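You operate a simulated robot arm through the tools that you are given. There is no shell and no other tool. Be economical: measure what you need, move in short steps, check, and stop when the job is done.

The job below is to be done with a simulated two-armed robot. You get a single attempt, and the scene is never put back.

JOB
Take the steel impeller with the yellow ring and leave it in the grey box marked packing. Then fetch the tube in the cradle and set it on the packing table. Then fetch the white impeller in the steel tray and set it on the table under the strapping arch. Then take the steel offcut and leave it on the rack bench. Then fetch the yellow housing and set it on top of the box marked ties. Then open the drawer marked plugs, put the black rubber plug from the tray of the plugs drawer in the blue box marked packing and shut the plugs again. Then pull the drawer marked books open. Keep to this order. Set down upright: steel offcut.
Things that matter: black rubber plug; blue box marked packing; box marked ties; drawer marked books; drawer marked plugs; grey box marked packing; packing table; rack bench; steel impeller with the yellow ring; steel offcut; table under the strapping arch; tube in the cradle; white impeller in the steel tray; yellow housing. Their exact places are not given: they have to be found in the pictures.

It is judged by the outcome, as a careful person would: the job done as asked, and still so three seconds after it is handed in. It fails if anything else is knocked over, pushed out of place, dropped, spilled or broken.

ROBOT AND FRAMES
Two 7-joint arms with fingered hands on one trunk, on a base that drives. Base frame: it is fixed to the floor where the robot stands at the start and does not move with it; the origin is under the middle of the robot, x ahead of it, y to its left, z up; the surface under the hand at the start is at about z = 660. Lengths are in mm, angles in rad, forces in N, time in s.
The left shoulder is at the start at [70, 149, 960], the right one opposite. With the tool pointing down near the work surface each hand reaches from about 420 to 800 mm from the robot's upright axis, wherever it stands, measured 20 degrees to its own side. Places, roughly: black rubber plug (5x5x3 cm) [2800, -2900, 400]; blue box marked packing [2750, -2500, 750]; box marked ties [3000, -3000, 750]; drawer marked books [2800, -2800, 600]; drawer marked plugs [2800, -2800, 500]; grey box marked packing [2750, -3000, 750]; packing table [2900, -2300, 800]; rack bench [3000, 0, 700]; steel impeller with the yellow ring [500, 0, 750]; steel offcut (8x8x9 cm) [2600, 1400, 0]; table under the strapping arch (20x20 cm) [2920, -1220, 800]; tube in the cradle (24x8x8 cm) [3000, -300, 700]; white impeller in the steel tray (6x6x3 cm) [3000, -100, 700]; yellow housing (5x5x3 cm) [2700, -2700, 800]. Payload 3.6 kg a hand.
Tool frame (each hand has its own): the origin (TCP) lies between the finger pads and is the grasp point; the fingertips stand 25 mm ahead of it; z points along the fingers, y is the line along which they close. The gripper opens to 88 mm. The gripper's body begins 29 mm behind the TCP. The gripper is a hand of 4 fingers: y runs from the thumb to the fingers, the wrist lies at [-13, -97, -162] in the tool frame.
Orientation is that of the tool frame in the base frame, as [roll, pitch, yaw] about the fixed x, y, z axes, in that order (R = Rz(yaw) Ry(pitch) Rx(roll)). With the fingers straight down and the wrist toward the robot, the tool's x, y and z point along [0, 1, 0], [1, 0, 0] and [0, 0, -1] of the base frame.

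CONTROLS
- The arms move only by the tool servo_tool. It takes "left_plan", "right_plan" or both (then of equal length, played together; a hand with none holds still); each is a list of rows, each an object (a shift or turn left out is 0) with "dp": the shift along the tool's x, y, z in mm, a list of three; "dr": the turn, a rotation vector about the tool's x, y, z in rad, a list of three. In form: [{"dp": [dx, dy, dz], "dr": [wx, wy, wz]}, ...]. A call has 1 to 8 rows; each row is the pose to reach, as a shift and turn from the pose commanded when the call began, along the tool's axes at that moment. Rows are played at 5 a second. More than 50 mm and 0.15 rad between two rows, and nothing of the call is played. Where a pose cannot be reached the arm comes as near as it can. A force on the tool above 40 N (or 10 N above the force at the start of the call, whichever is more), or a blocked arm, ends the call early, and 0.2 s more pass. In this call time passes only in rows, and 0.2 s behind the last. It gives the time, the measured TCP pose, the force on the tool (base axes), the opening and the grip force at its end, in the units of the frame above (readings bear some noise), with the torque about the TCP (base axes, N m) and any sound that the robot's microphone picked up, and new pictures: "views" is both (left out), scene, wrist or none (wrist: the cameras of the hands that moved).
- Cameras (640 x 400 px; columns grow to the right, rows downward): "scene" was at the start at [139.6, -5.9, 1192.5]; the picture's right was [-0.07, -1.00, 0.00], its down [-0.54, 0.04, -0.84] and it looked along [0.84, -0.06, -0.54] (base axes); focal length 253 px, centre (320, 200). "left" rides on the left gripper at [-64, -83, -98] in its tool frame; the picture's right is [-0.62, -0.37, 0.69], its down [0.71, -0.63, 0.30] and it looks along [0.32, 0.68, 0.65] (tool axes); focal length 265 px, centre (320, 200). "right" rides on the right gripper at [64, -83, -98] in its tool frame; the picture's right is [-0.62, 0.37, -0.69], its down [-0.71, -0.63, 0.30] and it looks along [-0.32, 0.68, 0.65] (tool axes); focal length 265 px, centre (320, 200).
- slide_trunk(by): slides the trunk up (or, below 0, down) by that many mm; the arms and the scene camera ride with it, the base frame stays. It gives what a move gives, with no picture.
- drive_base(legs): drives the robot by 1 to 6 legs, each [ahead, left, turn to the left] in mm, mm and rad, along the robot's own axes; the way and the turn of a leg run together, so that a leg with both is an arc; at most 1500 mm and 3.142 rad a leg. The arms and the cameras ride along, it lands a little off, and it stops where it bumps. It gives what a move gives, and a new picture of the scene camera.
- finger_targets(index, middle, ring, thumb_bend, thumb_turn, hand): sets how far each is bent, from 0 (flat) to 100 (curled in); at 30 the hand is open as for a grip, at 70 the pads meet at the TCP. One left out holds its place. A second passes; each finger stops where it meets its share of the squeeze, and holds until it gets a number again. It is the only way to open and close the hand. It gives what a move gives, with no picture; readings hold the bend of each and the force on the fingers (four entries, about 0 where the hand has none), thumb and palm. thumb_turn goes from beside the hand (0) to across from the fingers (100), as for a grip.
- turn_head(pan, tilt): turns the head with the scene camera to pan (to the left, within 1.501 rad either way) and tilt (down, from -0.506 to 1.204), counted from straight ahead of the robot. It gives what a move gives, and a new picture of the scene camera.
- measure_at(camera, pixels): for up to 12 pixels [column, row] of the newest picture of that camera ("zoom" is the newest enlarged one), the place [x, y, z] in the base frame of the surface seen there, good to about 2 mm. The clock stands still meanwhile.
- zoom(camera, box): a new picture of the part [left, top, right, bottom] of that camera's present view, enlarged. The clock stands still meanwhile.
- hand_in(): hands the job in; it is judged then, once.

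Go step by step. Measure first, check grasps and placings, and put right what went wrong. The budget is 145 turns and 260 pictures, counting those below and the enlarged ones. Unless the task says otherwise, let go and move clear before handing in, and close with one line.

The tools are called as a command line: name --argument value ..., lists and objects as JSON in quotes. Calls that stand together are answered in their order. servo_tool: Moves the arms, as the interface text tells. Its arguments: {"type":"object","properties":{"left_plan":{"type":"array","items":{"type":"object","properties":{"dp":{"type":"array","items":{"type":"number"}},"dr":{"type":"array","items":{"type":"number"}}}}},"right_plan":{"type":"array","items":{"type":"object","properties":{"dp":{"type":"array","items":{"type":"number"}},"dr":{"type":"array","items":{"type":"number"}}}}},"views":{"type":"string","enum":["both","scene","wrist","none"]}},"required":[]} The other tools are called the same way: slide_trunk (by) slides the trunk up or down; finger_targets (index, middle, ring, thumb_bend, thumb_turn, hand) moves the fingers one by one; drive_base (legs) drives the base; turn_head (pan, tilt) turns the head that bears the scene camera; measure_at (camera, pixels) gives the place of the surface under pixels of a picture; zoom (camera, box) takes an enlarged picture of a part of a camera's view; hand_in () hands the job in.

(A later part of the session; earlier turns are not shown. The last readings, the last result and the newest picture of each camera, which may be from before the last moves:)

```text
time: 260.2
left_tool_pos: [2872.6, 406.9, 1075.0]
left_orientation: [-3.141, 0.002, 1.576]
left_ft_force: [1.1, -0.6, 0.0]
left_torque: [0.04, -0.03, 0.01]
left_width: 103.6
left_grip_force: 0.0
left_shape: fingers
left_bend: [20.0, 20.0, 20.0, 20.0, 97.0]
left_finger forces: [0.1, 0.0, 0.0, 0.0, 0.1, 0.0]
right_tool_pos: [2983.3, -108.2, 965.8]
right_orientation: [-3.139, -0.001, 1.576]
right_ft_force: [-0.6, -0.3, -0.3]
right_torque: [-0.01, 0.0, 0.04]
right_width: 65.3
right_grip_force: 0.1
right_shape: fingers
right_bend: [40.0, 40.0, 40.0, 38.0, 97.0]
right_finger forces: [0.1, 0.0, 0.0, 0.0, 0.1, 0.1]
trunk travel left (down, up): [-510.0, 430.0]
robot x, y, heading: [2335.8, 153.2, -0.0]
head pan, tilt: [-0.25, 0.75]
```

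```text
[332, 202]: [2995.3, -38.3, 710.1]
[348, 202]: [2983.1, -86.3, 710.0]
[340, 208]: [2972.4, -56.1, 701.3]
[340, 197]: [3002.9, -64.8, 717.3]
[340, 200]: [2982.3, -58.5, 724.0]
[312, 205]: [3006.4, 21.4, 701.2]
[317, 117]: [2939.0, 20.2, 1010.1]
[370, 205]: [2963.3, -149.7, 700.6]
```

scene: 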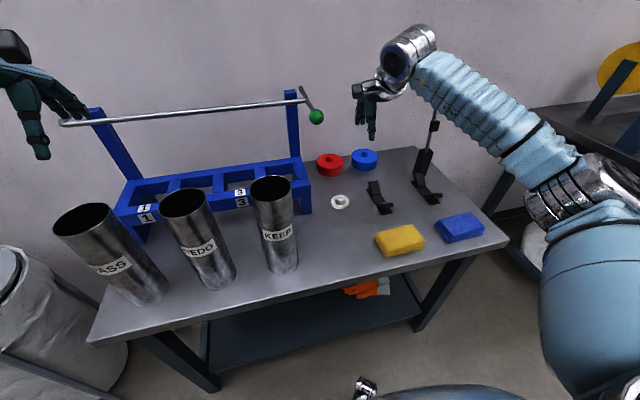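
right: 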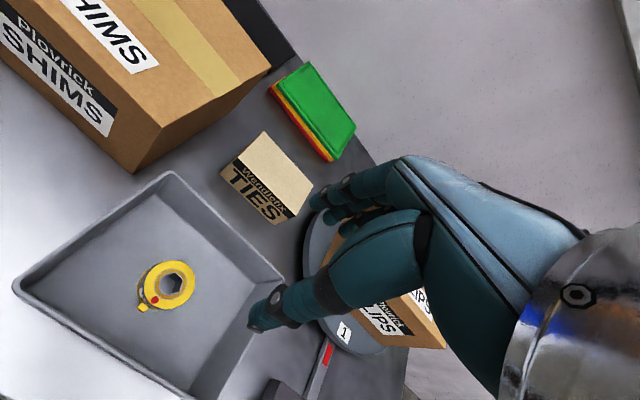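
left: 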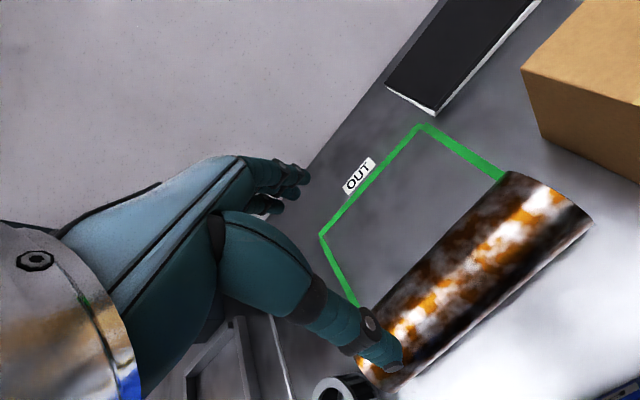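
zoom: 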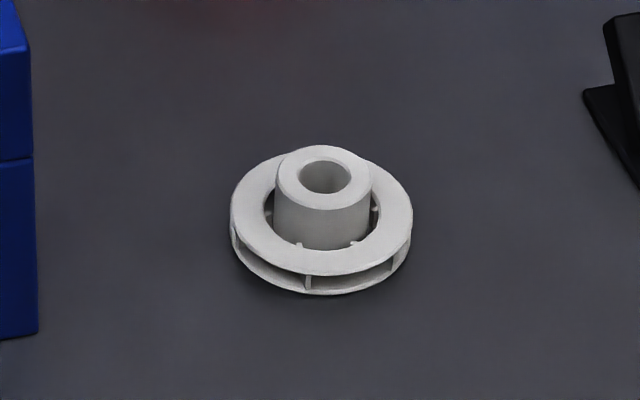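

Impeller centre (2991,-62), diameter about 56, disk top 710, hub top about 729. Moving over it.

finger_targets --hand "right" --index 33 --middle 33 --ring 33 --thumb_bend 33

servo_tool --right_plan '[{"dp": [23, 4, 0]}, {"dp": [45.7, 8, 0]}, {"dp": [45.7, 8, 45]}, {"dp": [45.7, 8, 90]}, {"dp": [45.7, 8, 135]}, {"dp": [45.7, 8, 175]}]' --views "both"

```text
time: 261.2
left_tool_pos: [2872.5, 406.4, 1075.7]
left_orientation: [-3.141, 0.002, 1.579]
left_ft_force: [0.5, -0.4, 0.2]
left_torque: [-0.01, 0.02, 0.02]
left_width: 103.6
left_grip_force: 0.0
left_shape: fingers
left_bend: [20.0, 20.0, 20.0, 20.0, 97.0]
left_finger forces: [0.1, 0.1, 0.0, 0.0, 0.0, 0.0]
right_tool_pos: [2983.0, -109.5, 966.1]
right_orientation: [-3.14, -0.001, 1.575]
right_ft_force: [0.2, 0.0, -0.3]
right_torque: [0.0, -0.01, -0.02]
right_width: 78.2
right_grip_force: 0.0
right_shape: fingers
right_bend: [33.0, 33.0, 33.0, 33.0, 97.0]
right_finger forces: [0.1, 0.1, 0.0, 0.1, 0.0, 0.0]
trunk travel left (down, up): [-510.0, 430.0]
robot x, y, heading: [2331.2, 151.3, -0.004]
head pan, tilt: [-0.25, 0.75]
```

```text
time: 262.6
left_tool_pos: [2873.1, 405.8, 1074.3]
left_orientation: [-3.14, 0.0, 1.577]
left_ft_force: [0.3, 0.5, 0.2]
left_torque: [0.01, -0.01, -0.02]
left_width: 103.6
left_grip_force: 0.1
left_shape: fingers
left_bend: [20.0, 20.0, 20.0, 20.0, 97.0]
left_finger forces: [0.0, 0.0, 0.0, 0.1, 0.1, 0.0]
right_tool_pos: [2991.7, -63.5, 790.0]
right_orientation: [-3.14, -0.001, 1.576]
right_ft_force: [-0.1, -0.1, -0.7]
right_torque: [-0.03, -0.04, -0.03]
right_width: 78.3
right_grip_force: 0.0
right_shape: fingers
right_bend: [33.0, 33.0, 33.0, 33.0, 97.0]
right_finger forces: [0.0, 0.0, 0.1, 0.1, 0.0, 0.0]
trunk travel left (down, up): [-510.0, 430.0]
robot x, y, heading: [2332.7, 153.7, 0.003]
head pan, tilt: [-0.25, 0.75]
```

scene: 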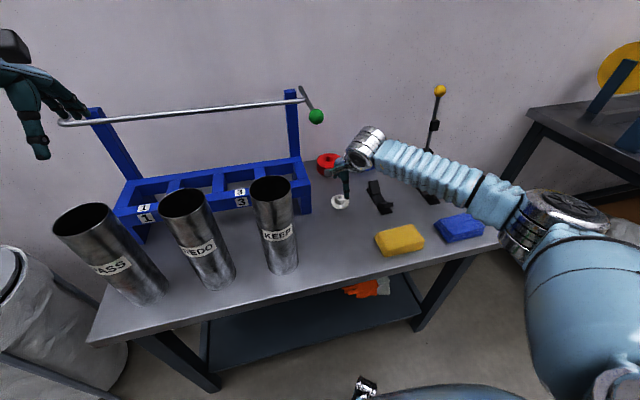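
right: 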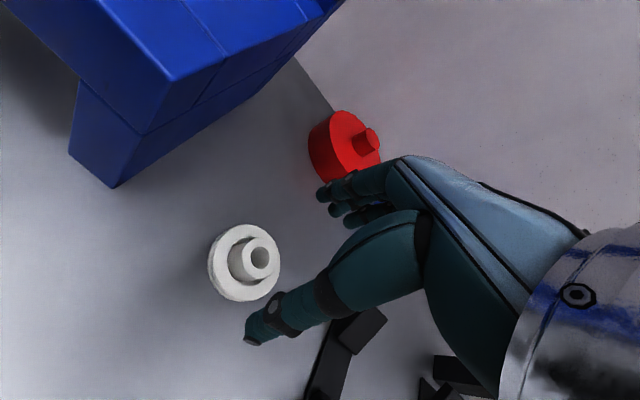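

Aligned. Descending to 728 and closing.

servo_tool --right_plan '[{"dp": [0, -1, 30]}, {"dp": [0, -1, 50]}, {"dp": [0, -1, 62]}]' --views "wrist"

finger_targets --hand "right" --index 70 --middle 70 --ring 70 --thumb_bend 70

servo_tool --right_plan '[{"dp": [0, 0, -20]}, {"dp": [0, 0, -50]}, {"dp": [0, 0, -90]}, {"dp": [0, 0, -135]}, {"dp": [0, 0, -180]}, {"dp": [0, 0, -220]}]' --views "both"

```text
time: 263.4
left_tool_pos: [2872.0, 407.8, 1074.6]
left_orientation: [-3.141, 0.002, 1.578]
left_ft_force: [-0.5, -0.5, 0.3]
left_torque: [0.02, -0.01, 0.0]
left_width: 103.3
left_grip_force: 0.0
left_shape: fingers
left_bend: [20.0, 20.0, 20.0, 20.0, 97.0]
left_finger forces: [0.0, 0.0, 0.0, 0.0, 0.1, 0.0]
right_tool_pos: [2988.4, -64.4, 728.3]
right_orientation: [-3.14, 0.001, 1.573]
right_ft_force: [-0.3, 1.0, -0.7]
right_torque: [0.01, 0.02, 0.01]
right_width: 78.3
right_grip_force: 0.0
right_shape: fingers
right_bend: [33.0, 33.0, 33.0, 33.0, 97.0]
right_finger forces: [0.1, 0.1, 0.0, 0.0, 0.1, 0.0]
trunk travel left (down, up): [-510.0, 430.0]
robot x, y, heading: [2335.0, 157.2, 0.001]
head pan, tilt: [-0.25, 0.75]
```

right: 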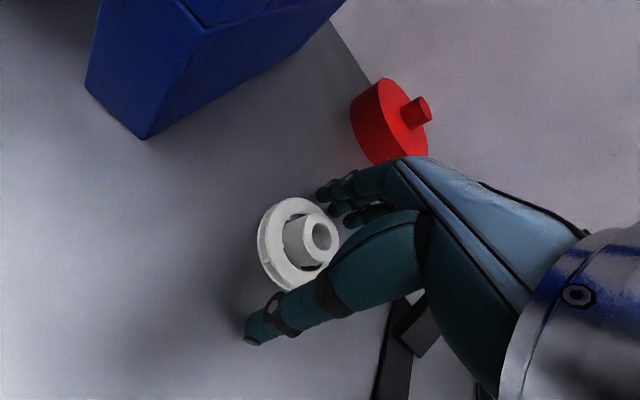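

```text
time: 264.4
left_tool_pos: [2872.6, 406.3, 1075.0]
left_orientation: [-3.141, 0.002, 1.579]
left_ft_force: [-0.1, 0.5, -0.2]
left_torque: [0.02, -0.03, 0.02]
left_width: 103.6
left_grip_force: 0.0
left_shape: fingers
left_bend: [20.0, 20.0, 20.0, 20.0, 97.0]
left_finger forces: [0.0, 0.1, 0.0, 0.1, 0.0, 0.0]
right_tool_pos: [2988.9, -62.6, 729.2]
right_orientation: [3.141, 0.001, 1.576]
right_ft_force: [1.5, 0.3, 5.6]
right_torque: [-0.08, -0.19, 0.04]
right_width: 46.8
right_grip_force: 18.5
right_shape: fingers
right_bend: [56.0, 60.0, 69.0, 44.0, 95.0]
right_finger forces: [8.3, 12.8, 0.8, 0.0, 15.6, 0.0]
trunk travel left (down, up): [-510.0, 430.0]
robot x, y, heading: [2337.7, 158.5, 0.003]
head pan, tilt: [-0.25, 0.75]
```

```text
time: 265.8
left_tool_pos: [2871.0, 406.9, 1075.8]
left_orientation: [-3.142, 0.002, 1.579]
left_ft_force: [0.7, -0.7, -0.4]
left_torque: [-0.01, -0.01, 0.0]
left_width: 103.4
left_grip_force: 0.0
left_shape: fingers
left_bend: [20.0, 20.0, 20.0, 20.0, 97.0]
left_finger forces: [0.0, 0.0, 0.0, 0.0, 0.1, 0.0]
right_tool_pos: [2987.9, -61.0, 948.0]
right_orientation: [-3.139, -0.001, 1.576]
right_ft_force: [0.6, 0.6, 0.2]
right_torque: [0.0, -0.02, 0.02]
right_width: 46.9
right_grip_force: 15.7
right_shape: fingers
right_bend: [56.0, 61.0, 69.0, 44.0, 95.0]
right_finger forces: [8.1, 6.8, 0.4, 0.0, 15.4, 0.0]
trunk travel left (down, up): [-510.0, 430.0]
robot x, y, heading: [2337.2, 154.1, -0.002]
head pan, tilt: [-0.25, 0.75]
```

scene: 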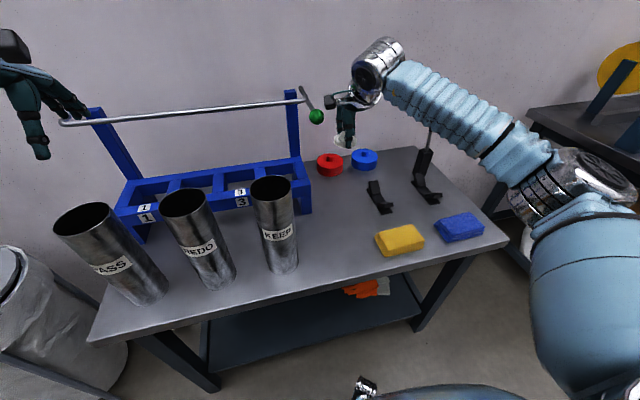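
right: 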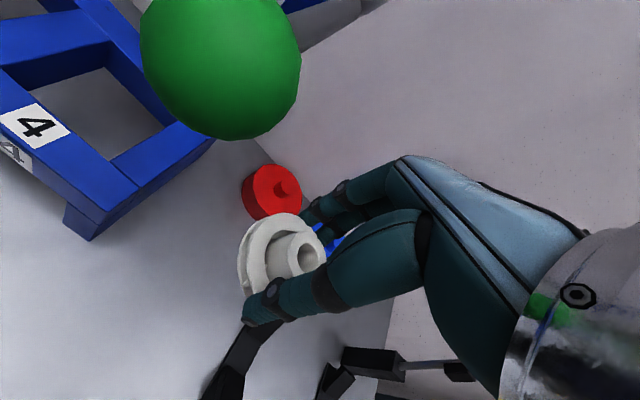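

Held. The green ball is close to the hand camera, so shift right 60 mm first, then raise and back off.

servo_tool --right_plan '[{"dp": [-30, 0, 0]}, {"dp": [-60, 0, 0]}]' --views "none"

slide_trunk --by 90

drive_base --legs '[[-600, 0, 0], [0, -1130, 0]]'

turn_head --pan -0.2 --tilt 0.45

```text
time: 266.4
left_tool_pos: [2871.9, 406.6, 1075.9]
left_orientation: [3.141, 0.001, 1.578]
left_ft_force: [0.4, 0.4, 0.2]
left_torque: [-0.01, 0.03, -0.02]
left_width: 103.6
left_grip_force: 0.1
left_shape: fingers
left_bend: [20.0, 20.0, 20.0, 20.0, 97.0]
left_finger forces: [0.0, 0.0, 0.1, 0.1, 0.1, 0.0]
right_tool_pos: [2989.7, -122.8, 948.6]
right_orientation: [-3.141, 0.0, 1.576]
right_ft_force: [-0.6, -0.1, -0.4]
right_torque: [-0.02, -0.01, -0.04]
right_width: 46.7
right_grip_force: 14.9
right_shape: fingers
right_bend: [56.0, 61.0, 69.0, 44.0, 95.0]
right_finger forces: [8.2, 6.9, 0.5, 0.0, 15.4, 0.0]
trunk travel left (down, up): [-510.0, 430.0]
robot x, y, heading: [2336.3, 154.2, -0.003]
head pan, tilt: [-0.25, 0.75]
```

```text
time: 267.6
left_tool_pos: [2873.4, 407.1, 1164.2]
left_orientation: [-3.139, 0.002, 1.577]
left_ft_force: [-0.7, 0.0, -0.3]
left_torque: [0.03, 0.05, -0.01]
left_width: 103.4
left_grip_force: 0.1
left_shape: fingers
left_bend: [20.0, 20.0, 20.0, 20.0, 97.0]
left_finger forces: [0.0, 0.0, 0.0, 0.0, 0.0, 0.1]
right_tool_pos: [2990.8, -121.8, 1038.4]
right_orientation: [-3.139, 0.0, 1.576]
right_ft_force: [0.0, 0.8, 0.1]
right_torque: [-0.03, -0.02, 0.02]
right_width: 46.8
right_grip_force: 15.4
right_shape: fingers
right_bend: [56.0, 61.0, 69.0, 44.0, 95.0]
right_finger forces: [8.0, 6.8, 0.5, 0.1, 15.4, 0.1]
trunk travel left (down, up): [-600.0, 340.0]
robot x, y, heading: [2333.0, 154.7, -0.001]
head pan, tilt: [-0.25, 0.75]
```

```text
time: 290.0
left_tool_pos: [2271.1, -735.1, 1164.3]
left_orientation: [-3.14, 0.002, 1.565]
left_ft_force: [-0.3, 0.6, -0.7]
left_torque: [0.01, -0.02, -0.01]
left_width: 103.4
left_grip_force: 0.1
left_shape: fingers
left_bend: [20.0, 20.0, 20.0, 20.0, 97.0]
left_finger forces: [0.1, 0.0, 0.0, 0.0, 0.0, 0.0]
right_tool_pos: [2380.8, -1265.0, 1036.6]
right_orientation: [-3.14, -0.001, 1.564]
right_ft_force: [-0.1, 0.3, 0.3]
right_torque: [0.02, 0.01, 0.01]
right_width: 46.9
right_grip_force: 15.5
right_shape: fingers
right_bend: [56.0, 61.0, 70.0, 44.0, 95.0]
right_finger forces: [8.2, 6.8, 0.4, 0.0, 15.2, 0.0]
trunk travel left (down, up): [-600.0, 340.0]
robot x, y, heading: [1727.5, -981.9, -0.013]
head pan, tilt: [-0.25, 0.75]
```

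scene: 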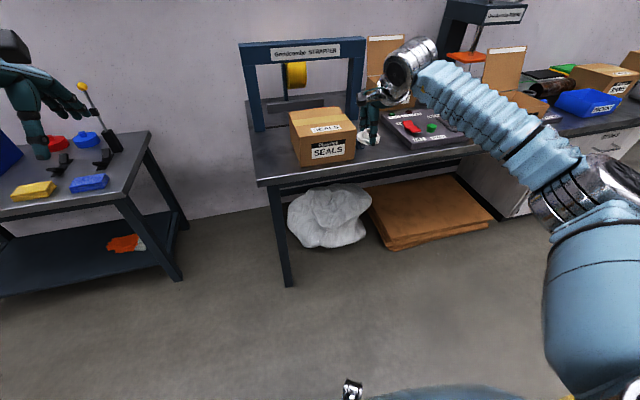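

```text
time: 290.8
left_tool_pos: [2269.0, -735.5, 1165.6]
left_orientation: [-3.139, 0.002, 1.565]
left_ft_force: [0.0, 0.9, 0.0]
left_torque: [-0.02, -0.01, 0.04]
left_width: 103.5
left_grip_force: 0.0
left_shape: fingers
left_bend: [20.0, 20.0, 20.0, 20.0, 97.0]
left_finger forces: [0.0, 0.0, 0.0, 0.0, 0.1, 0.0]
right_tool_pos: [2379.6, -1264.9, 1039.3]
right_orientation: [-3.14, -0.001, 1.565]
right_ft_force: [0.2, 0.5, -0.3]
right_torque: [-0.02, 0.02, 0.02]
right_width: 46.8
right_grip_force: 15.6
right_shape: fingers
right_bend: [56.0, 61.0, 70.0, 44.0, 95.0]
right_finger forces: [8.1, 6.9, 0.4, 0.0, 15.2, 0.0]
trunk travel left (down, up): [-600.0, 340.0]
robot x, y, heading: [1726.1, -980.5, -0.009]
head pan, tilt: [-0.201, 0.45]
```

scene: 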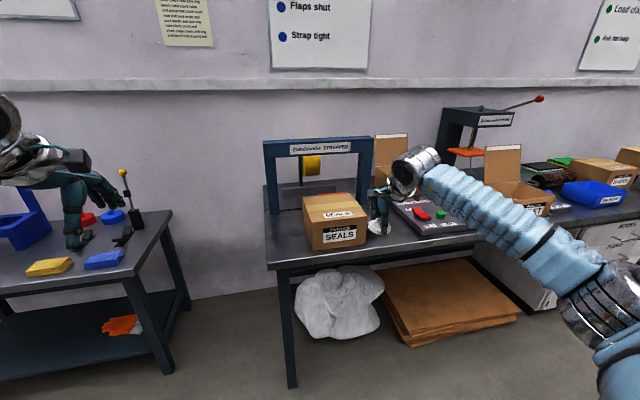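

Zooming on the strapper to see the table under the arch and measuring around it.

zoom --camera "scene" --box '[250, 125, 410, 265]'

measure_at --camera "scene" --pixels '[[270, 150], [366, 145], [335, 205], [306, 205], [366, 225], [335, 193], [290, 195], [345, 185], [330, 183], [372, 200], [300, 187], [270, 210]]'

```text
2.86 times, centred on (330, 195) of scene
```

zoom: 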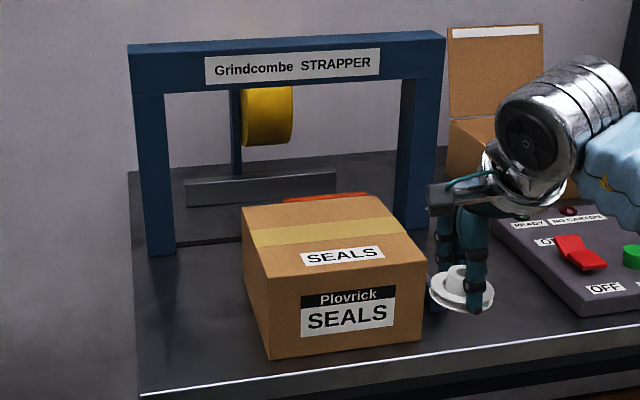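

```text
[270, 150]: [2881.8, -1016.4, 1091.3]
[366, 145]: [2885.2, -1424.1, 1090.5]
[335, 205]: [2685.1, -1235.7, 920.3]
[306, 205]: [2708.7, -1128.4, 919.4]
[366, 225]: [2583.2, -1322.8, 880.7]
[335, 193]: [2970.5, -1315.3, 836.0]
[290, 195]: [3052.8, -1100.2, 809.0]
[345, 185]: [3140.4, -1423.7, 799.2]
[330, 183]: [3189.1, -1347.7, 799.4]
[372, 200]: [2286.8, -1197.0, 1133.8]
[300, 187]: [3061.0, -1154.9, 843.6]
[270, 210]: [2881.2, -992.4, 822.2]
```

The arch spans y -1000…-1440 with front face x 2881. I'll retract the right hand 150 mm, then drive in for a closer look.

servo_tool --right_plan '[{"dp": [10, -40, 0]}, {"dp": [20, -80, 0]}, {"dp": [30, -120, 0]}, {"dp": [35, -150, 0]}]' --views "none"

drive_base --legs '[[440, 0, 0.01]]'

turn_head --pan -0.4 --tilt 0.65

```text
time: 291.8
left_tool_pos: [2267.7, -735.1, 1166.5]
left_orientation: [-3.142, 0.002, 1.566]
left_ft_force: [-0.5, 0.5, 0.8]
left_torque: [-0.02, -0.01, 0.0]
left_width: 103.5
left_grip_force: 0.1
left_shape: fingers
left_bend: [20.0, 20.0, 20.0, 20.0, 97.0]
left_finger forces: [0.0, 0.1, 0.1, 0.0, 0.0, 0.0]
right_tool_pos: [2229.0, -1230.0, 1040.3]
right_orientation: [3.141, 0.0, 1.562]
right_ft_force: [0.0, 0.2, -0.4]
right_torque: [0.04, -0.02, 0.0]
right_width: 46.6
right_grip_force: 14.9
right_shape: fingers
right_bend: [56.0, 61.0, 70.0, 44.0, 95.0]
right_finger forces: [8.2, 6.9, 0.2, 0.0, 15.1, 0.0]
trunk travel left (down, up): [-600.0, 340.0]
robot x, y, heading: [1725.9, -980.4, -0.015]
head pan, tilt: [-0.201, 0.45]
```

```text
time: 298.0
left_tool_pos: [2714.3, -738.3, 1165.4]
left_orientation: [3.141, 0.0, 1.569]
left_ft_force: [0.0, 0.5, 0.5]
left_torque: [0.0, -0.01, 0.01]
left_width: 103.5
left_grip_force: 0.2
left_shape: fingers
left_bend: [20.0, 20.0, 20.0, 20.0, 97.0]
left_finger forces: [0.1, 0.0, 0.1, 0.0, 0.1, 0.0]
right_tool_pos: [2676.5, -1231.3, 1039.2]
right_orientation: [3.141, 0.0, 1.568]
right_ft_force: [-0.6, 0.3, -0.7]
right_torque: [-0.01, 0.02, 0.01]
right_width: 46.8
right_grip_force: 15.0
right_shape: fingers
right_bend: [56.0, 61.0, 70.0, 44.0, 95.0]
right_finger forces: [8.1, 6.8, 0.3, 0.0, 15.0, 0.1]
trunk travel left (down, up): [-600.0, 340.0]
robot x, y, heading: [2175.1, -983.3, -0.005]
head pan, tilt: [-0.201, 0.45]
```

scene: 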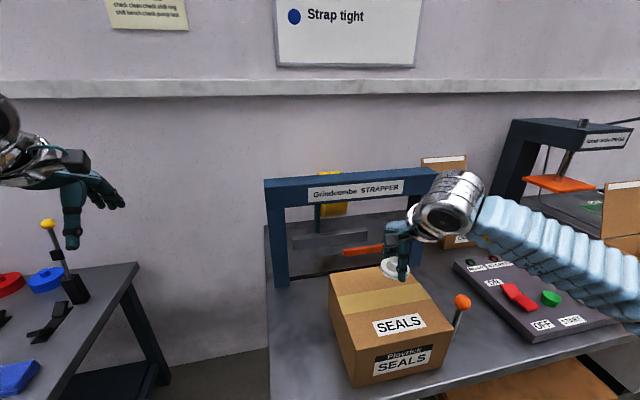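

```text
time: 298.8
left_tool_pos: [2715.2, -737.9, 1166.0]
left_orientation: [-3.139, 0.002, 1.569]
left_ft_force: [-0.2, 0.2, -0.7]
left_torque: [0.0, 0.02, 0.04]
left_width: 103.4
left_grip_force: 0.0
left_shape: fingers
left_bend: [20.0, 20.0, 20.0, 20.0, 97.0]
left_finger forces: [0.0, 0.1, 0.0, 0.0, 0.0, 0.1]
right_tool_pos: [2677.6, -1232.4, 1039.6]
right_orientation: [-3.141, 0.002, 1.566]
right_ft_force: [0.3, -1.0, -0.1]
right_torque: [0.01, 0.0, 0.0]
right_width: 46.7
right_grip_force: 14.6
right_shape: fingers
right_bend: [56.0, 61.0, 70.0, 44.0, 95.0]
right_finger forces: [8.1, 6.8, 0.3, 0.0, 15.1, 0.1]
trunk travel left (down, up): [-600.0, 340.0]
robot x, y, heading: [2174.3, -984.7, -0.004]
head pan, tilt: [-0.4, 0.649]
```

scene: 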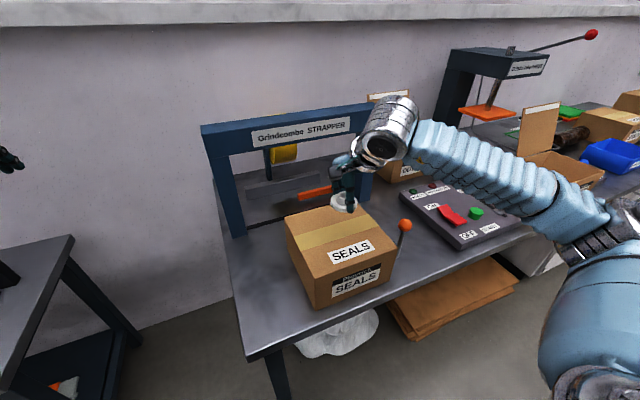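

zoom --camera "scene" --box '[190, 90, 420, 320]'

measure_at --camera "scene" --pixels '[[286, 215], [330, 205], [352, 200], [370, 260], [250, 210], [270, 213], [282, 208], [300, 196], [315, 193], [285, 188], [275, 225], [290, 145]]'

```text
1.74 times, centred on (305, 205) of scene
```

zoom: 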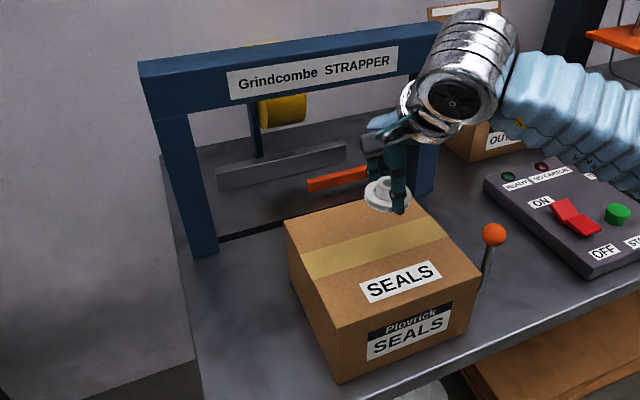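

```text
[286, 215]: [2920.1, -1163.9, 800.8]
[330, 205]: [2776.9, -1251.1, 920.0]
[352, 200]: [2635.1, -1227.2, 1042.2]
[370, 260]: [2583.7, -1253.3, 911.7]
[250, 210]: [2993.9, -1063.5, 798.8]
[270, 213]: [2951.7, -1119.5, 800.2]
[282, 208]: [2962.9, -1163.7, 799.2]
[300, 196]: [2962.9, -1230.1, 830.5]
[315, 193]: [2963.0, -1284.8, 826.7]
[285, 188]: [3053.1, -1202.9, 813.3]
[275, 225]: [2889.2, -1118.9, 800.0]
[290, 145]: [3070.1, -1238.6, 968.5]
```

Measuring the arch legs, beam underside, box back edge and how tall my hand stands over its TCP.

measure_at --camera "scene" --pixels '[[243, 233], [232, 200], [226, 190], [225, 155], [290, 147], [236, 158], [287, 212], [316, 207], [340, 160], [336, 172], [345, 160], [395, 105]]'

zoom --camera "scene" --box '[310, 80, 430, 230]'

```text
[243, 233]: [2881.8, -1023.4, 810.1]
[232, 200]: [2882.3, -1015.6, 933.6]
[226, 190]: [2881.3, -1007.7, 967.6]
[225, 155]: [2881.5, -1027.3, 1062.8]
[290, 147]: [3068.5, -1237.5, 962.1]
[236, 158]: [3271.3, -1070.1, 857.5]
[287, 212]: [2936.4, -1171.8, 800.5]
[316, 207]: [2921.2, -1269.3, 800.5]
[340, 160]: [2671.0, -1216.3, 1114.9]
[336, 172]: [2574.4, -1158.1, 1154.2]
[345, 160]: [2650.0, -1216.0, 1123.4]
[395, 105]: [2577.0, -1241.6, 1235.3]
```

```text
2.67 times, centred on (370, 155) of scene
```

zoom: 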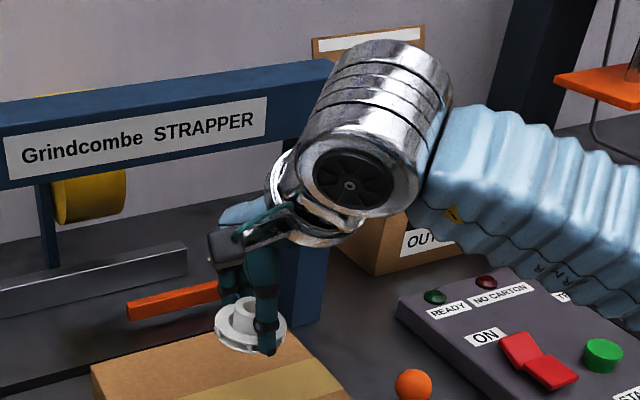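

The hand profile should pass between box top (920) and beam underside (about 1035). Step one: go to y -1180, z 960, x 2765 and check the gap.

servo_tool --right_plan '[{"dp": [26, 10, 35]}, {"dp": [52, 20, 70]}, {"dp": [52, 50, 79]}, {"dp": [52, 87, 79]}]' --views "both"

measure_at --camera "scene" --pixels '[[222, 152], [222, 157], [260, 150], [260, 146], [285, 220], [289, 214], [295, 210], [290, 225]]'

```text
time: 299.8
left_tool_pos: [2716.9, -736.6, 1163.7]
left_orientation: [-3.137, 0.001, 1.567]
left_ft_force: [0.3, 0.7, -0.4]
left_torque: [0.01, 0.02, 0.03]
left_width: 103.5
left_grip_force: 0.1
left_shape: fingers
left_bend: [20.0, 20.0, 20.0, 20.0, 97.0]
left_finger forces: [0.1, 0.1, 0.0, 0.0, 0.1, 0.0]
right_tool_pos: [2764.6, -1179.5, 958.0]
right_orientation: [-3.139, 0.002, 1.567]
right_ft_force: [0.8, 0.1, 0.2]
right_torque: [0.01, 0.02, -0.03]
right_width: 46.7
right_grip_force: 14.6
right_shape: fingers
right_bend: [56.0, 61.0, 70.0, 44.0, 95.0]
right_finger forces: [8.0, 6.8, 0.3, 0.0, 14.8, 0.0]
trunk travel left (down, up): [-600.0, 340.0]
robot x, y, heading: [2179.2, -983.6, -0.012]
head pan, tilt: [-0.4, 0.649]
```

scene: 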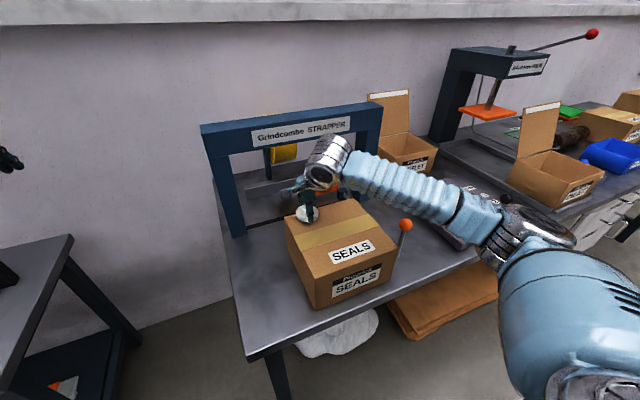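
right: 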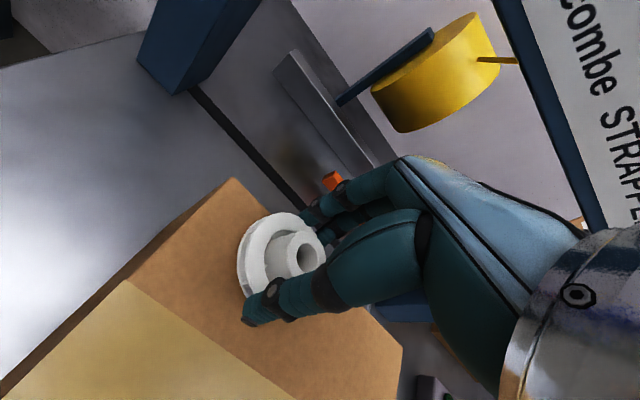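

```text
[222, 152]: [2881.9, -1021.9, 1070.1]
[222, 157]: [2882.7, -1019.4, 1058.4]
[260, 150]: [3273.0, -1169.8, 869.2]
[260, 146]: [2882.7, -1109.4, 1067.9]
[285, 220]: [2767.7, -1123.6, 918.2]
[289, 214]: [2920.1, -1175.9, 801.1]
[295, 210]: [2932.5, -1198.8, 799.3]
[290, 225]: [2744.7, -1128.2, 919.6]
```

The beam underside is about 1055 and the box back edge about x 2780, so it fits. Going forward and then down under the arch.

servo_tool --right_plan '[{"dp": [0, 43, 0]}, {"dp": [0, 84, 0]}, {"dp": [0, 90, 25]}, {"dp": [0, 97, 60]}, {"dp": [0, 103, 90]}, {"dp": [0, 106, 112]}, {"dp": [0, 107, 120]}]' --views "both"

```text
time: 301.4
left_tool_pos: [2716.5, -736.9, 1164.5]
left_orientation: [-3.141, 0.004, 1.568]
left_ft_force: [-0.1, 0.1, 0.1]
left_torque: [0.0, -0.01, 0.03]
left_width: 103.3
left_grip_force: 0.1
left_shape: fingers
left_bend: [20.0, 20.0, 20.0, 20.0, 97.0]
left_finger forces: [0.0, 0.1, 0.0, 0.2, 0.1, 0.0]
right_tool_pos: [2871.3, -1182.3, 838.7]
right_orientation: [-3.138, 0.002, 1.567]
right_ft_force: [1.0, 0.8, -0.3]
right_torque: [-0.01, -0.03, 0.0]
right_width: 46.5
right_grip_force: 14.0
right_shape: fingers
right_bend: [56.0, 61.0, 70.0, 44.0, 95.0]
right_finger forces: [8.0, 6.8, 0.1, 0.0, 14.8, 0.0]
trunk travel left (down, up): [-600.0, 340.0]
robot x, y, heading: [2174.2, -983.4, -0.009]
head pan, tilt: [-0.4, 0.649]
```

scene: 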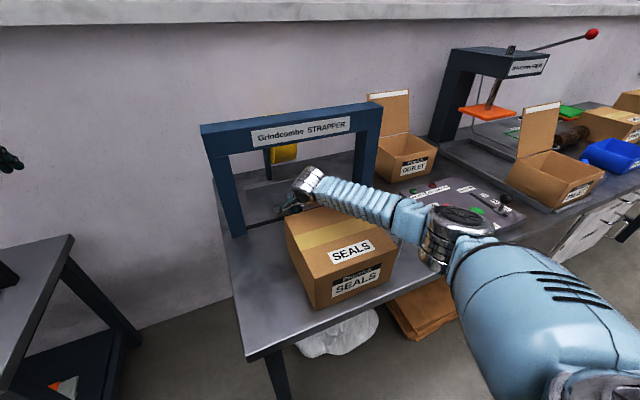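
right: 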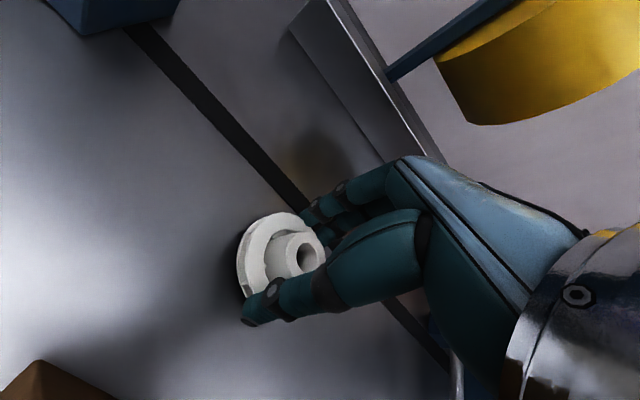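

Checking the forearm's height over the orange-knobbed lever hidden beneath it.

measure_at --camera "scene" --pixels '[[400, 205], [405, 235], [410, 243], [380, 222], [435, 268], [440, 215], [345, 195]]'

servo_tool --right_plan '[{"dp": [0, 0, 3]}, {"dp": [0, 0, 5]}, {"dp": [0, 0, 7]}, {"dp": [0, 0, 9]}]' --views "wrist"

```text
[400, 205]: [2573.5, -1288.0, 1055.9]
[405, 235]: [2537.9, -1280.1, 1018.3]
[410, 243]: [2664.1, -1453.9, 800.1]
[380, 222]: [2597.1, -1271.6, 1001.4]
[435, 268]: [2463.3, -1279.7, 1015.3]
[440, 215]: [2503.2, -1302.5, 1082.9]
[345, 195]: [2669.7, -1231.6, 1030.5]
```

```text
time: 302.4
left_tool_pos: [2714.8, -736.8, 1165.7]
left_orientation: [-3.139, 0.002, 1.568]
left_ft_force: [0.1, 0.6, 0.3]
left_torque: [-0.04, 0.0, 0.0]
left_width: 103.5
left_grip_force: 0.1
left_shape: fingers
left_bend: [20.0, 20.0, 20.0, 20.0, 97.0]
left_finger forces: [0.0, 0.1, 0.0, 0.0, 0.0, 0.0]
right_tool_pos: [2872.7, -1180.8, 830.1]
right_orientation: [-3.14, -0.001, 1.565]
right_ft_force: [-0.3, 0.4, 0.5]
right_torque: [-0.03, -0.02, -0.02]
right_width: 46.8
right_grip_force: 15.0
right_shape: fingers
right_bend: [56.0, 61.0, 70.0, 44.0, 95.0]
right_finger forces: [8.0, 6.7, 0.5, 0.1, 15.0, 0.0]
trunk travel left (down, up): [-600.0, 340.0]
robot x, y, heading: [2175.2, -985.8, -0.01]
head pan, tilt: [-0.4, 0.649]
```

right: 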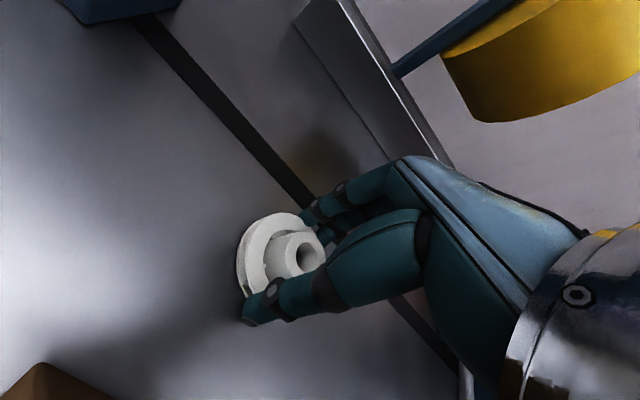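

Almost touching. Down a few more mm until force shows.

servo_tool --right_plan '[{"dp": [0, 0, 1]}, {"dp": [0, 0, 2]}, {"dp": [0, 0, 3]}]' --views "none"

finger_targets --hand "right" --index 35 --middle 35 --ring 35 --thumb_bend 32

servo_tool --right_plan '[{"dp": [0, 0, -20]}, {"dp": [0, -2, -45]}]' --views "wrist"

```text
time: 303.1
left_tool_pos: [2714.0, -737.4, 1165.1]
left_orientation: [3.141, 0.003, 1.569]
left_ft_force: [0.2, 0.3, -0.9]
left_torque: [-0.02, 0.0, -0.03]
left_width: 103.6
left_grip_force: 0.1
left_shape: fingers
left_bend: [20.0, 20.0, 20.0, 20.0, 97.0]
left_finger forces: [0.0, 0.0, 0.0, 0.0, 0.0, 0.0]
right_tool_pos: [2872.4, -1181.2, 830.4]
right_orientation: [3.14, -0.001, 1.568]
right_ft_force: [2.3, -1.3, 8.0]
right_torque: [-0.2, -0.1, -0.02]
right_width: 46.5
right_grip_force: 19.1
right_shape: fingers
right_bend: [56.0, 61.0, 70.0, 44.0, 95.0]
right_finger forces: [8.0, 13.1, 1.8, 0.0, 15.3, 0.0]
trunk travel left (down, up): [-600.0, 340.0]
robot x, y, heading: [2178.1, -982.5, -0.007]
head pan, tilt: [-0.4, 0.649]
```

```text
time: 304.1
left_tool_pos: [2714.1, -736.5, 1165.5]
left_orientation: [-3.139, 0.0, 1.57]
left_ft_force: [1.4, 0.3, -0.4]
left_torque: [-0.02, -0.01, 0.01]
left_width: 103.5
left_grip_force: 0.1
left_shape: fingers
left_bend: [20.0, 20.0, 20.0, 20.0, 97.0]
left_finger forces: [0.1, 0.0, 0.0, 0.1, 0.1, 0.0]
right_tool_pos: [2872.3, -1180.5, 827.7]
right_orientation: [-3.141, 0.0, 1.566]
right_ft_force: [0.2, -0.5, 1.4]
right_torque: [-0.02, -0.08, 0.0]
right_width: 77.2
right_grip_force: 1.0
right_shape: fingers
right_bend: [35.0, 35.0, 35.0, 32.0, 97.0]
right_finger forces: [0.1, 1.2, 0.0, 0.0, 0.0, 0.0]
trunk travel left (down, up): [-600.0, 340.0]
robot x, y, heading: [2178.6, -983.7, -0.005]
head pan, tilt: [-0.4, 0.649]
```

```text
time: 304.8
left_tool_pos: [2714.4, -736.8, 1165.3]
left_orientation: [3.141, 0.0, 1.569]
left_ft_force: [0.4, -0.4, 0.5]
left_torque: [0.01, -0.02, -0.01]
left_width: 103.6
left_grip_force: 0.0
left_shape: fingers
left_bend: [20.0, 20.0, 20.0, 20.0, 97.0]
left_finger forces: [0.1, 0.0, 0.0, 0.0, 0.1, 0.1]
right_tool_pos: [2869.0, -1181.2, 872.5]
right_orientation: [-3.139, 0.002, 1.567]
right_ft_force: [-0.3, 0.1, -0.1]
right_torque: [-0.02, -0.05, 0.0]
right_width: 77.2
right_grip_force: 0.1
right_shape: fingers
right_bend: [35.0, 35.0, 35.0, 32.0, 97.0]
right_finger forces: [0.1, 0.1, 0.0, 0.0, 0.1, 0.0]
trunk travel left (down, up): [-600.0, 340.0]
robot x, y, heading: [2177.7, -987.5, -0.01]
head pan, tilt: [-0.4, 0.649]
```

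right: 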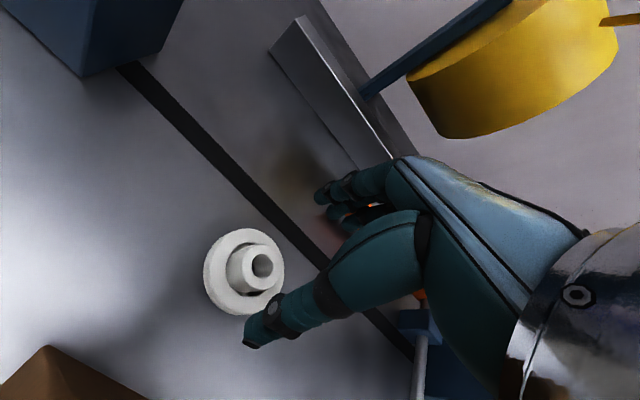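

The white impeller is flat under the arch. Verify its place, then withdraw by the same path reversed.

measure_at --camera "right" --pixels '[[215, 275], [240, 235], [230, 305], [240, 265], [200, 320]]'

servo_tool --right_plan '[{"dp": [0, -5, -45]}, {"dp": [0, -14, -88]}, {"dp": [0, -55, -94]}, {"dp": [0, -100, -98]}, {"dp": [0, -145, -105]}, {"dp": [0, -190, -120]}, {"dp": [0, -190, -165]}]' --views "scene"

```text
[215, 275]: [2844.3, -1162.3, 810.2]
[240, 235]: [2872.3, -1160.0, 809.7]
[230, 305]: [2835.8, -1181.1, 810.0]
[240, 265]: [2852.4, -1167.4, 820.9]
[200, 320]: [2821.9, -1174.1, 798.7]
```

```text
time: 306.4
left_tool_pos: [2715.7, -736.0, 1164.2]
left_orientation: [-3.139, 0.002, 1.568]
left_ft_force: [-0.1, 0.2, 0.2]
left_torque: [0.01, 0.0, 0.04]
left_width: 103.4
left_grip_force: 0.0
left_shape: fingers
left_bend: [20.0, 20.0, 20.0, 20.0, 97.0]
left_finger forces: [0.1, 0.0, 0.1, 0.0, 0.1, 0.0]
right_tool_pos: [2679.7, -1178.4, 1036.2]
right_orientation: [-3.137, 0.002, 1.565]
right_ft_force: [0.4, 0.0, 0.1]
right_torque: [-0.01, -0.02, 0.01]
right_width: 77.2
right_grip_force: 0.1
right_shape: fingers
right_bend: [35.0, 35.0, 35.0, 32.0, 97.0]
right_finger forces: [0.0, 0.0, 0.1, 0.0, 0.0, 0.0]
trunk travel left (down, up): [-600.0, 340.0]
robot x, y, heading: [2172.4, -985.1, -0.004]
head pan, tilt: [-0.4, 0.649]
```

scene: 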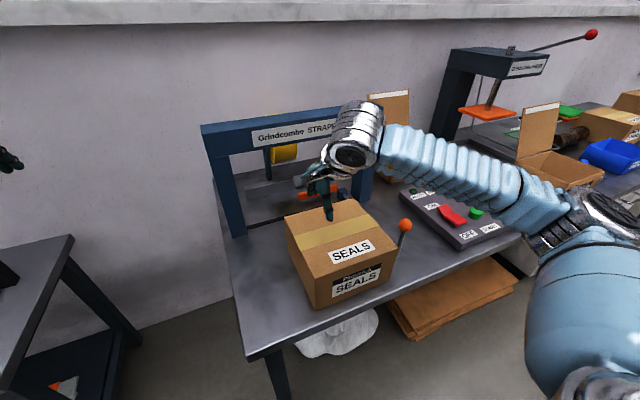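

The white impeller lies within the arch table (about 2862,-1180). Next the offcut: back off, strafe left and look at the floor by the bins.

drive_base --legs '[[-520, 0, 0.005], [0, 1300, 0]]'

turn_head --pan 0.8 --tilt 0.6

```text
time: 329.2
left_tool_pos: [2210.5, 527.0, 1165.1]
left_orientation: [3.14, 0.003, 1.568]
left_ft_force: [0.1, -0.2, 0.0]
left_torque: [0.0, 0.01, 0.01]
left_width: 103.5
left_grip_force: 0.0
left_shape: fingers
left_bend: [20.0, 20.0, 20.0, 20.0, 97.0]
left_finger forces: [0.0, 0.0, 0.0, 0.0, 0.1, 0.0]
right_tool_pos: [2174.8, 84.6, 1035.0]
right_orientation: [-3.14, -0.001, 1.565]
right_ft_force: [-0.5, 0.0, -0.7]
right_torque: [0.03, 0.0, -0.01]
right_width: 77.3
right_grip_force: 0.0
right_shape: fingers
right_bend: [35.0, 35.0, 35.0, 32.0, 97.0]
right_finger forces: [0.0, 0.1, 0.0, 0.1, 0.0, 0.1]
trunk travel left (down, up): [-600.0, 340.0]
robot x, y, heading: [1673.4, 281.5, -0.011]
head pan, tilt: [-0.4, 0.649]
```

scene: 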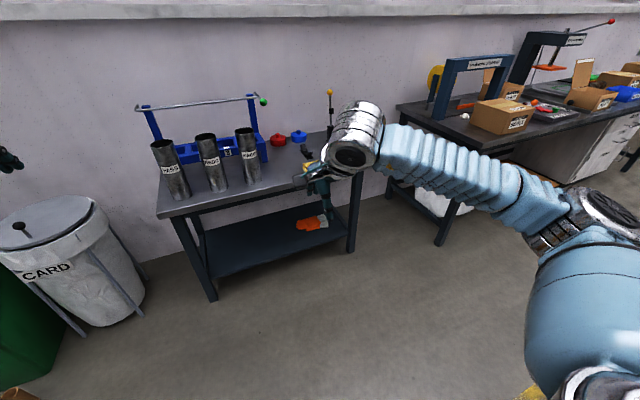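

```text
time: 330.6
left_tool_pos: [2209.8, 527.8, 1165.6]
left_orientation: [-3.138, 0.003, 1.568]
left_ft_force: [1.1, 0.6, 1.3]
left_torque: [-0.01, 0.0, -0.03]
left_width: 103.5
left_grip_force: 0.2
left_shape: fingers
left_bend: [20.0, 20.0, 20.0, 20.0, 97.0]
left_finger forces: [0.1, 0.0, 0.0, 0.0, 0.0, 0.0]
right_tool_pos: [2174.5, 84.6, 1034.9]
right_orientation: [-3.14, 0.0, 1.567]
right_ft_force: [1.1, 0.5, -0.5]
right_torque: [0.01, 0.02, -0.03]
right_width: 77.3
right_grip_force: 0.0
right_shape: fingers
right_bend: [35.0, 35.0, 35.0, 32.0, 97.0]
right_finger forces: [0.2, 0.1, 0.1, 0.0, 0.1, 0.0]
trunk travel left (down, up): [-600.0, 340.0]
robot x, y, heading: [1671.6, 282.3, -0.01]
head pan, tilt: [0.799, 0.6]
```

scene: 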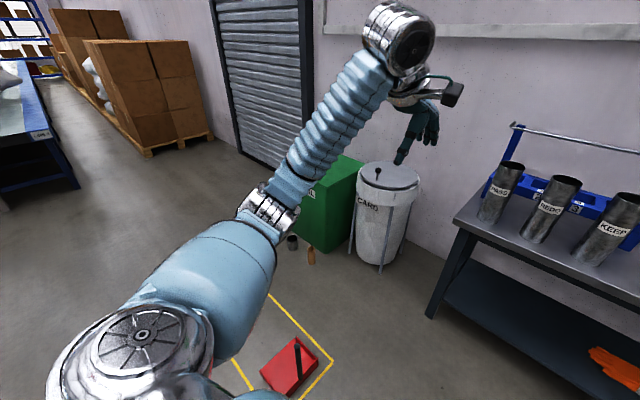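

Measuring floor objects, the pedal and bin legs.

measure_at --camera "scene" --pixels '[[292, 242], [293, 248], [311, 254], [311, 263], [290, 365], [333, 361], [270, 295], [348, 252], [380, 272], [318, 248], [300, 348], [235, 360]]'

zoom --camera "scene" --box '[260, 210, 360, 290]'

```text
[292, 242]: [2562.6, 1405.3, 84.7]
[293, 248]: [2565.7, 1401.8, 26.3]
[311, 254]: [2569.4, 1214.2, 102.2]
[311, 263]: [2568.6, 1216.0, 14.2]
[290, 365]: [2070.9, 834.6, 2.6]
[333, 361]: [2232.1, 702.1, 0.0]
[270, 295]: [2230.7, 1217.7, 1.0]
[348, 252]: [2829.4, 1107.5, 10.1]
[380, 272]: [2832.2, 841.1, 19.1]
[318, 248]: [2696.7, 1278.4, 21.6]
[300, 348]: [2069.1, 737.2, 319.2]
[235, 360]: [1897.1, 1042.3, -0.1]
```

```text
5.00 times, centred on (310, 250) of scene
```

zoom: 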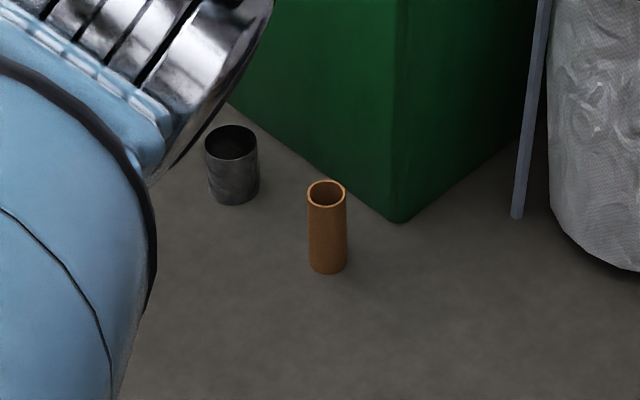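

Offcut stands at about (2600,1400). I'll skirt the yellow zone with the pedal: back 170, left 1310, ahead 560.

drive_base --legs '[[-170, 0, 0.01], [0, 1310, 0], [540, 0, 0]]'

turn_head --pan -0.2 --tilt 0.9

```text
time: 356.8
left_tool_pos: [2559.1, 1870.0, 1165.9]
left_orientation: [-3.141, 0.002, 1.603]
left_ft_force: [-0.1, -0.4, 0.0]
left_torque: [0.01, -0.01, 0.02]
left_width: 103.4
left_grip_force: 0.1
left_shape: fingers
left_bend: [20.0, 20.0, 20.0, 20.0, 97.0]
left_finger forces: [0.0, 0.0, 0.1, 0.0, 0.1, 0.0]
right_tool_pos: [2538.2, 1427.4, 1036.0]
right_orientation: [-3.139, 0.0, 1.599]
right_ft_force: [-0.3, -0.2, -0.3]
right_torque: [-0.01, 0.02, -0.04]
right_width: 77.1
right_grip_force: 0.1
right_shape: fingers
right_bend: [35.0, 35.0, 35.0, 32.0, 97.0]
right_finger forces: [0.0, 0.0, 0.1, 0.0, 0.0, 0.1]
trunk travel left (down, up): [-600.0, 340.0]
robot x, y, heading: [2027.2, 1606.7, 0.023]
head pan, tilt: [0.799, 0.6]
```

scene: 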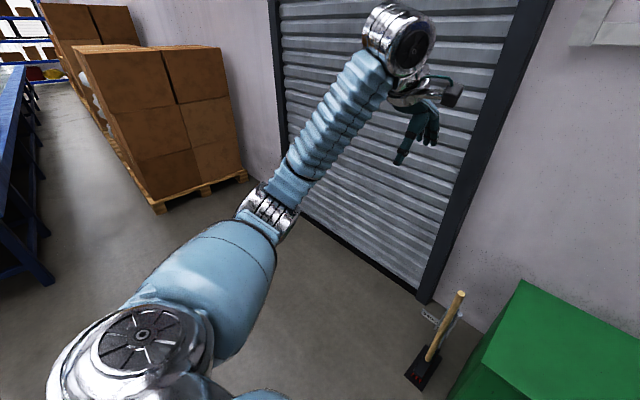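

```text
time: 358.1
left_tool_pos: [2559.9, 1870.4, 1164.6]
left_orientation: [-3.139, 0.001, 1.603]
left_ft_force: [-0.7, 0.0, 1.5]
left_torque: [0.0, -0.04, -0.03]
left_width: 103.6
left_grip_force: 0.1
left_shape: fingers
left_bend: [20.0, 20.0, 20.0, 20.0, 97.0]
left_finger forces: [0.0, 0.0, 0.0, 0.0, 0.0, 0.1]
right_tool_pos: [2538.6, 1426.8, 1036.2]
right_orientation: [-3.14, 0.0, 1.601]
right_ft_force: [-0.5, 0.7, 0.3]
right_torque: [0.05, 0.03, 0.03]
right_width: 77.2
right_grip_force: 0.1
right_shape: fingers
right_bend: [35.0, 35.0, 35.0, 32.0, 97.0]
right_finger forces: [0.1, 0.0, 0.2, 0.0, 0.1, 0.0]
trunk travel left (down, up): [-600.0, 340.0]
robot x, y, heading: [2030.0, 1605.3, 0.022]
head pan, tilt: [-0.201, 0.901]
```

scene: 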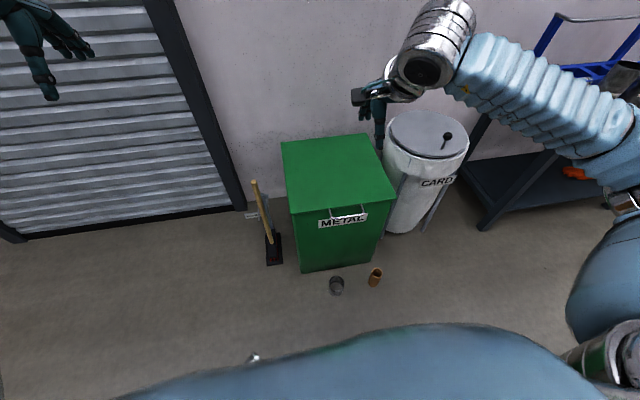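

Measuring offcut, the METAL bin face and its handle, and the broom.

measure_at --camera "scene" --pixels '[[330, 282], [343, 281], [336, 276], [336, 283], [337, 294], [330, 216], [305, 268], [370, 262], [255, 185], [273, 262], [372, 283], [348, 208]]'

zoom --camera "scene" --box '[300, 255, 396, 315]'

```text
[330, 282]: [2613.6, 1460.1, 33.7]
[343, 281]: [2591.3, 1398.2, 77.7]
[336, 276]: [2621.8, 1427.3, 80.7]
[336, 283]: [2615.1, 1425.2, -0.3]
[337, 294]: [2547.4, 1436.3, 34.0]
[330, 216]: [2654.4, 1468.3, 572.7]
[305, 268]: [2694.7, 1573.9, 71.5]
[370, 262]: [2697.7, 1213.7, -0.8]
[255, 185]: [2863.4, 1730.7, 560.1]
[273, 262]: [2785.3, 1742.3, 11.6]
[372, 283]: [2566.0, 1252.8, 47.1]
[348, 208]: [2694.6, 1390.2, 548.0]
```

```text
6.67 times, centred on (348, 285) of scene
```

zoom: 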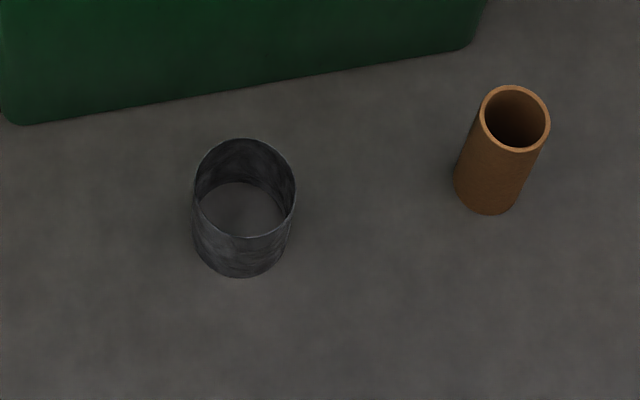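

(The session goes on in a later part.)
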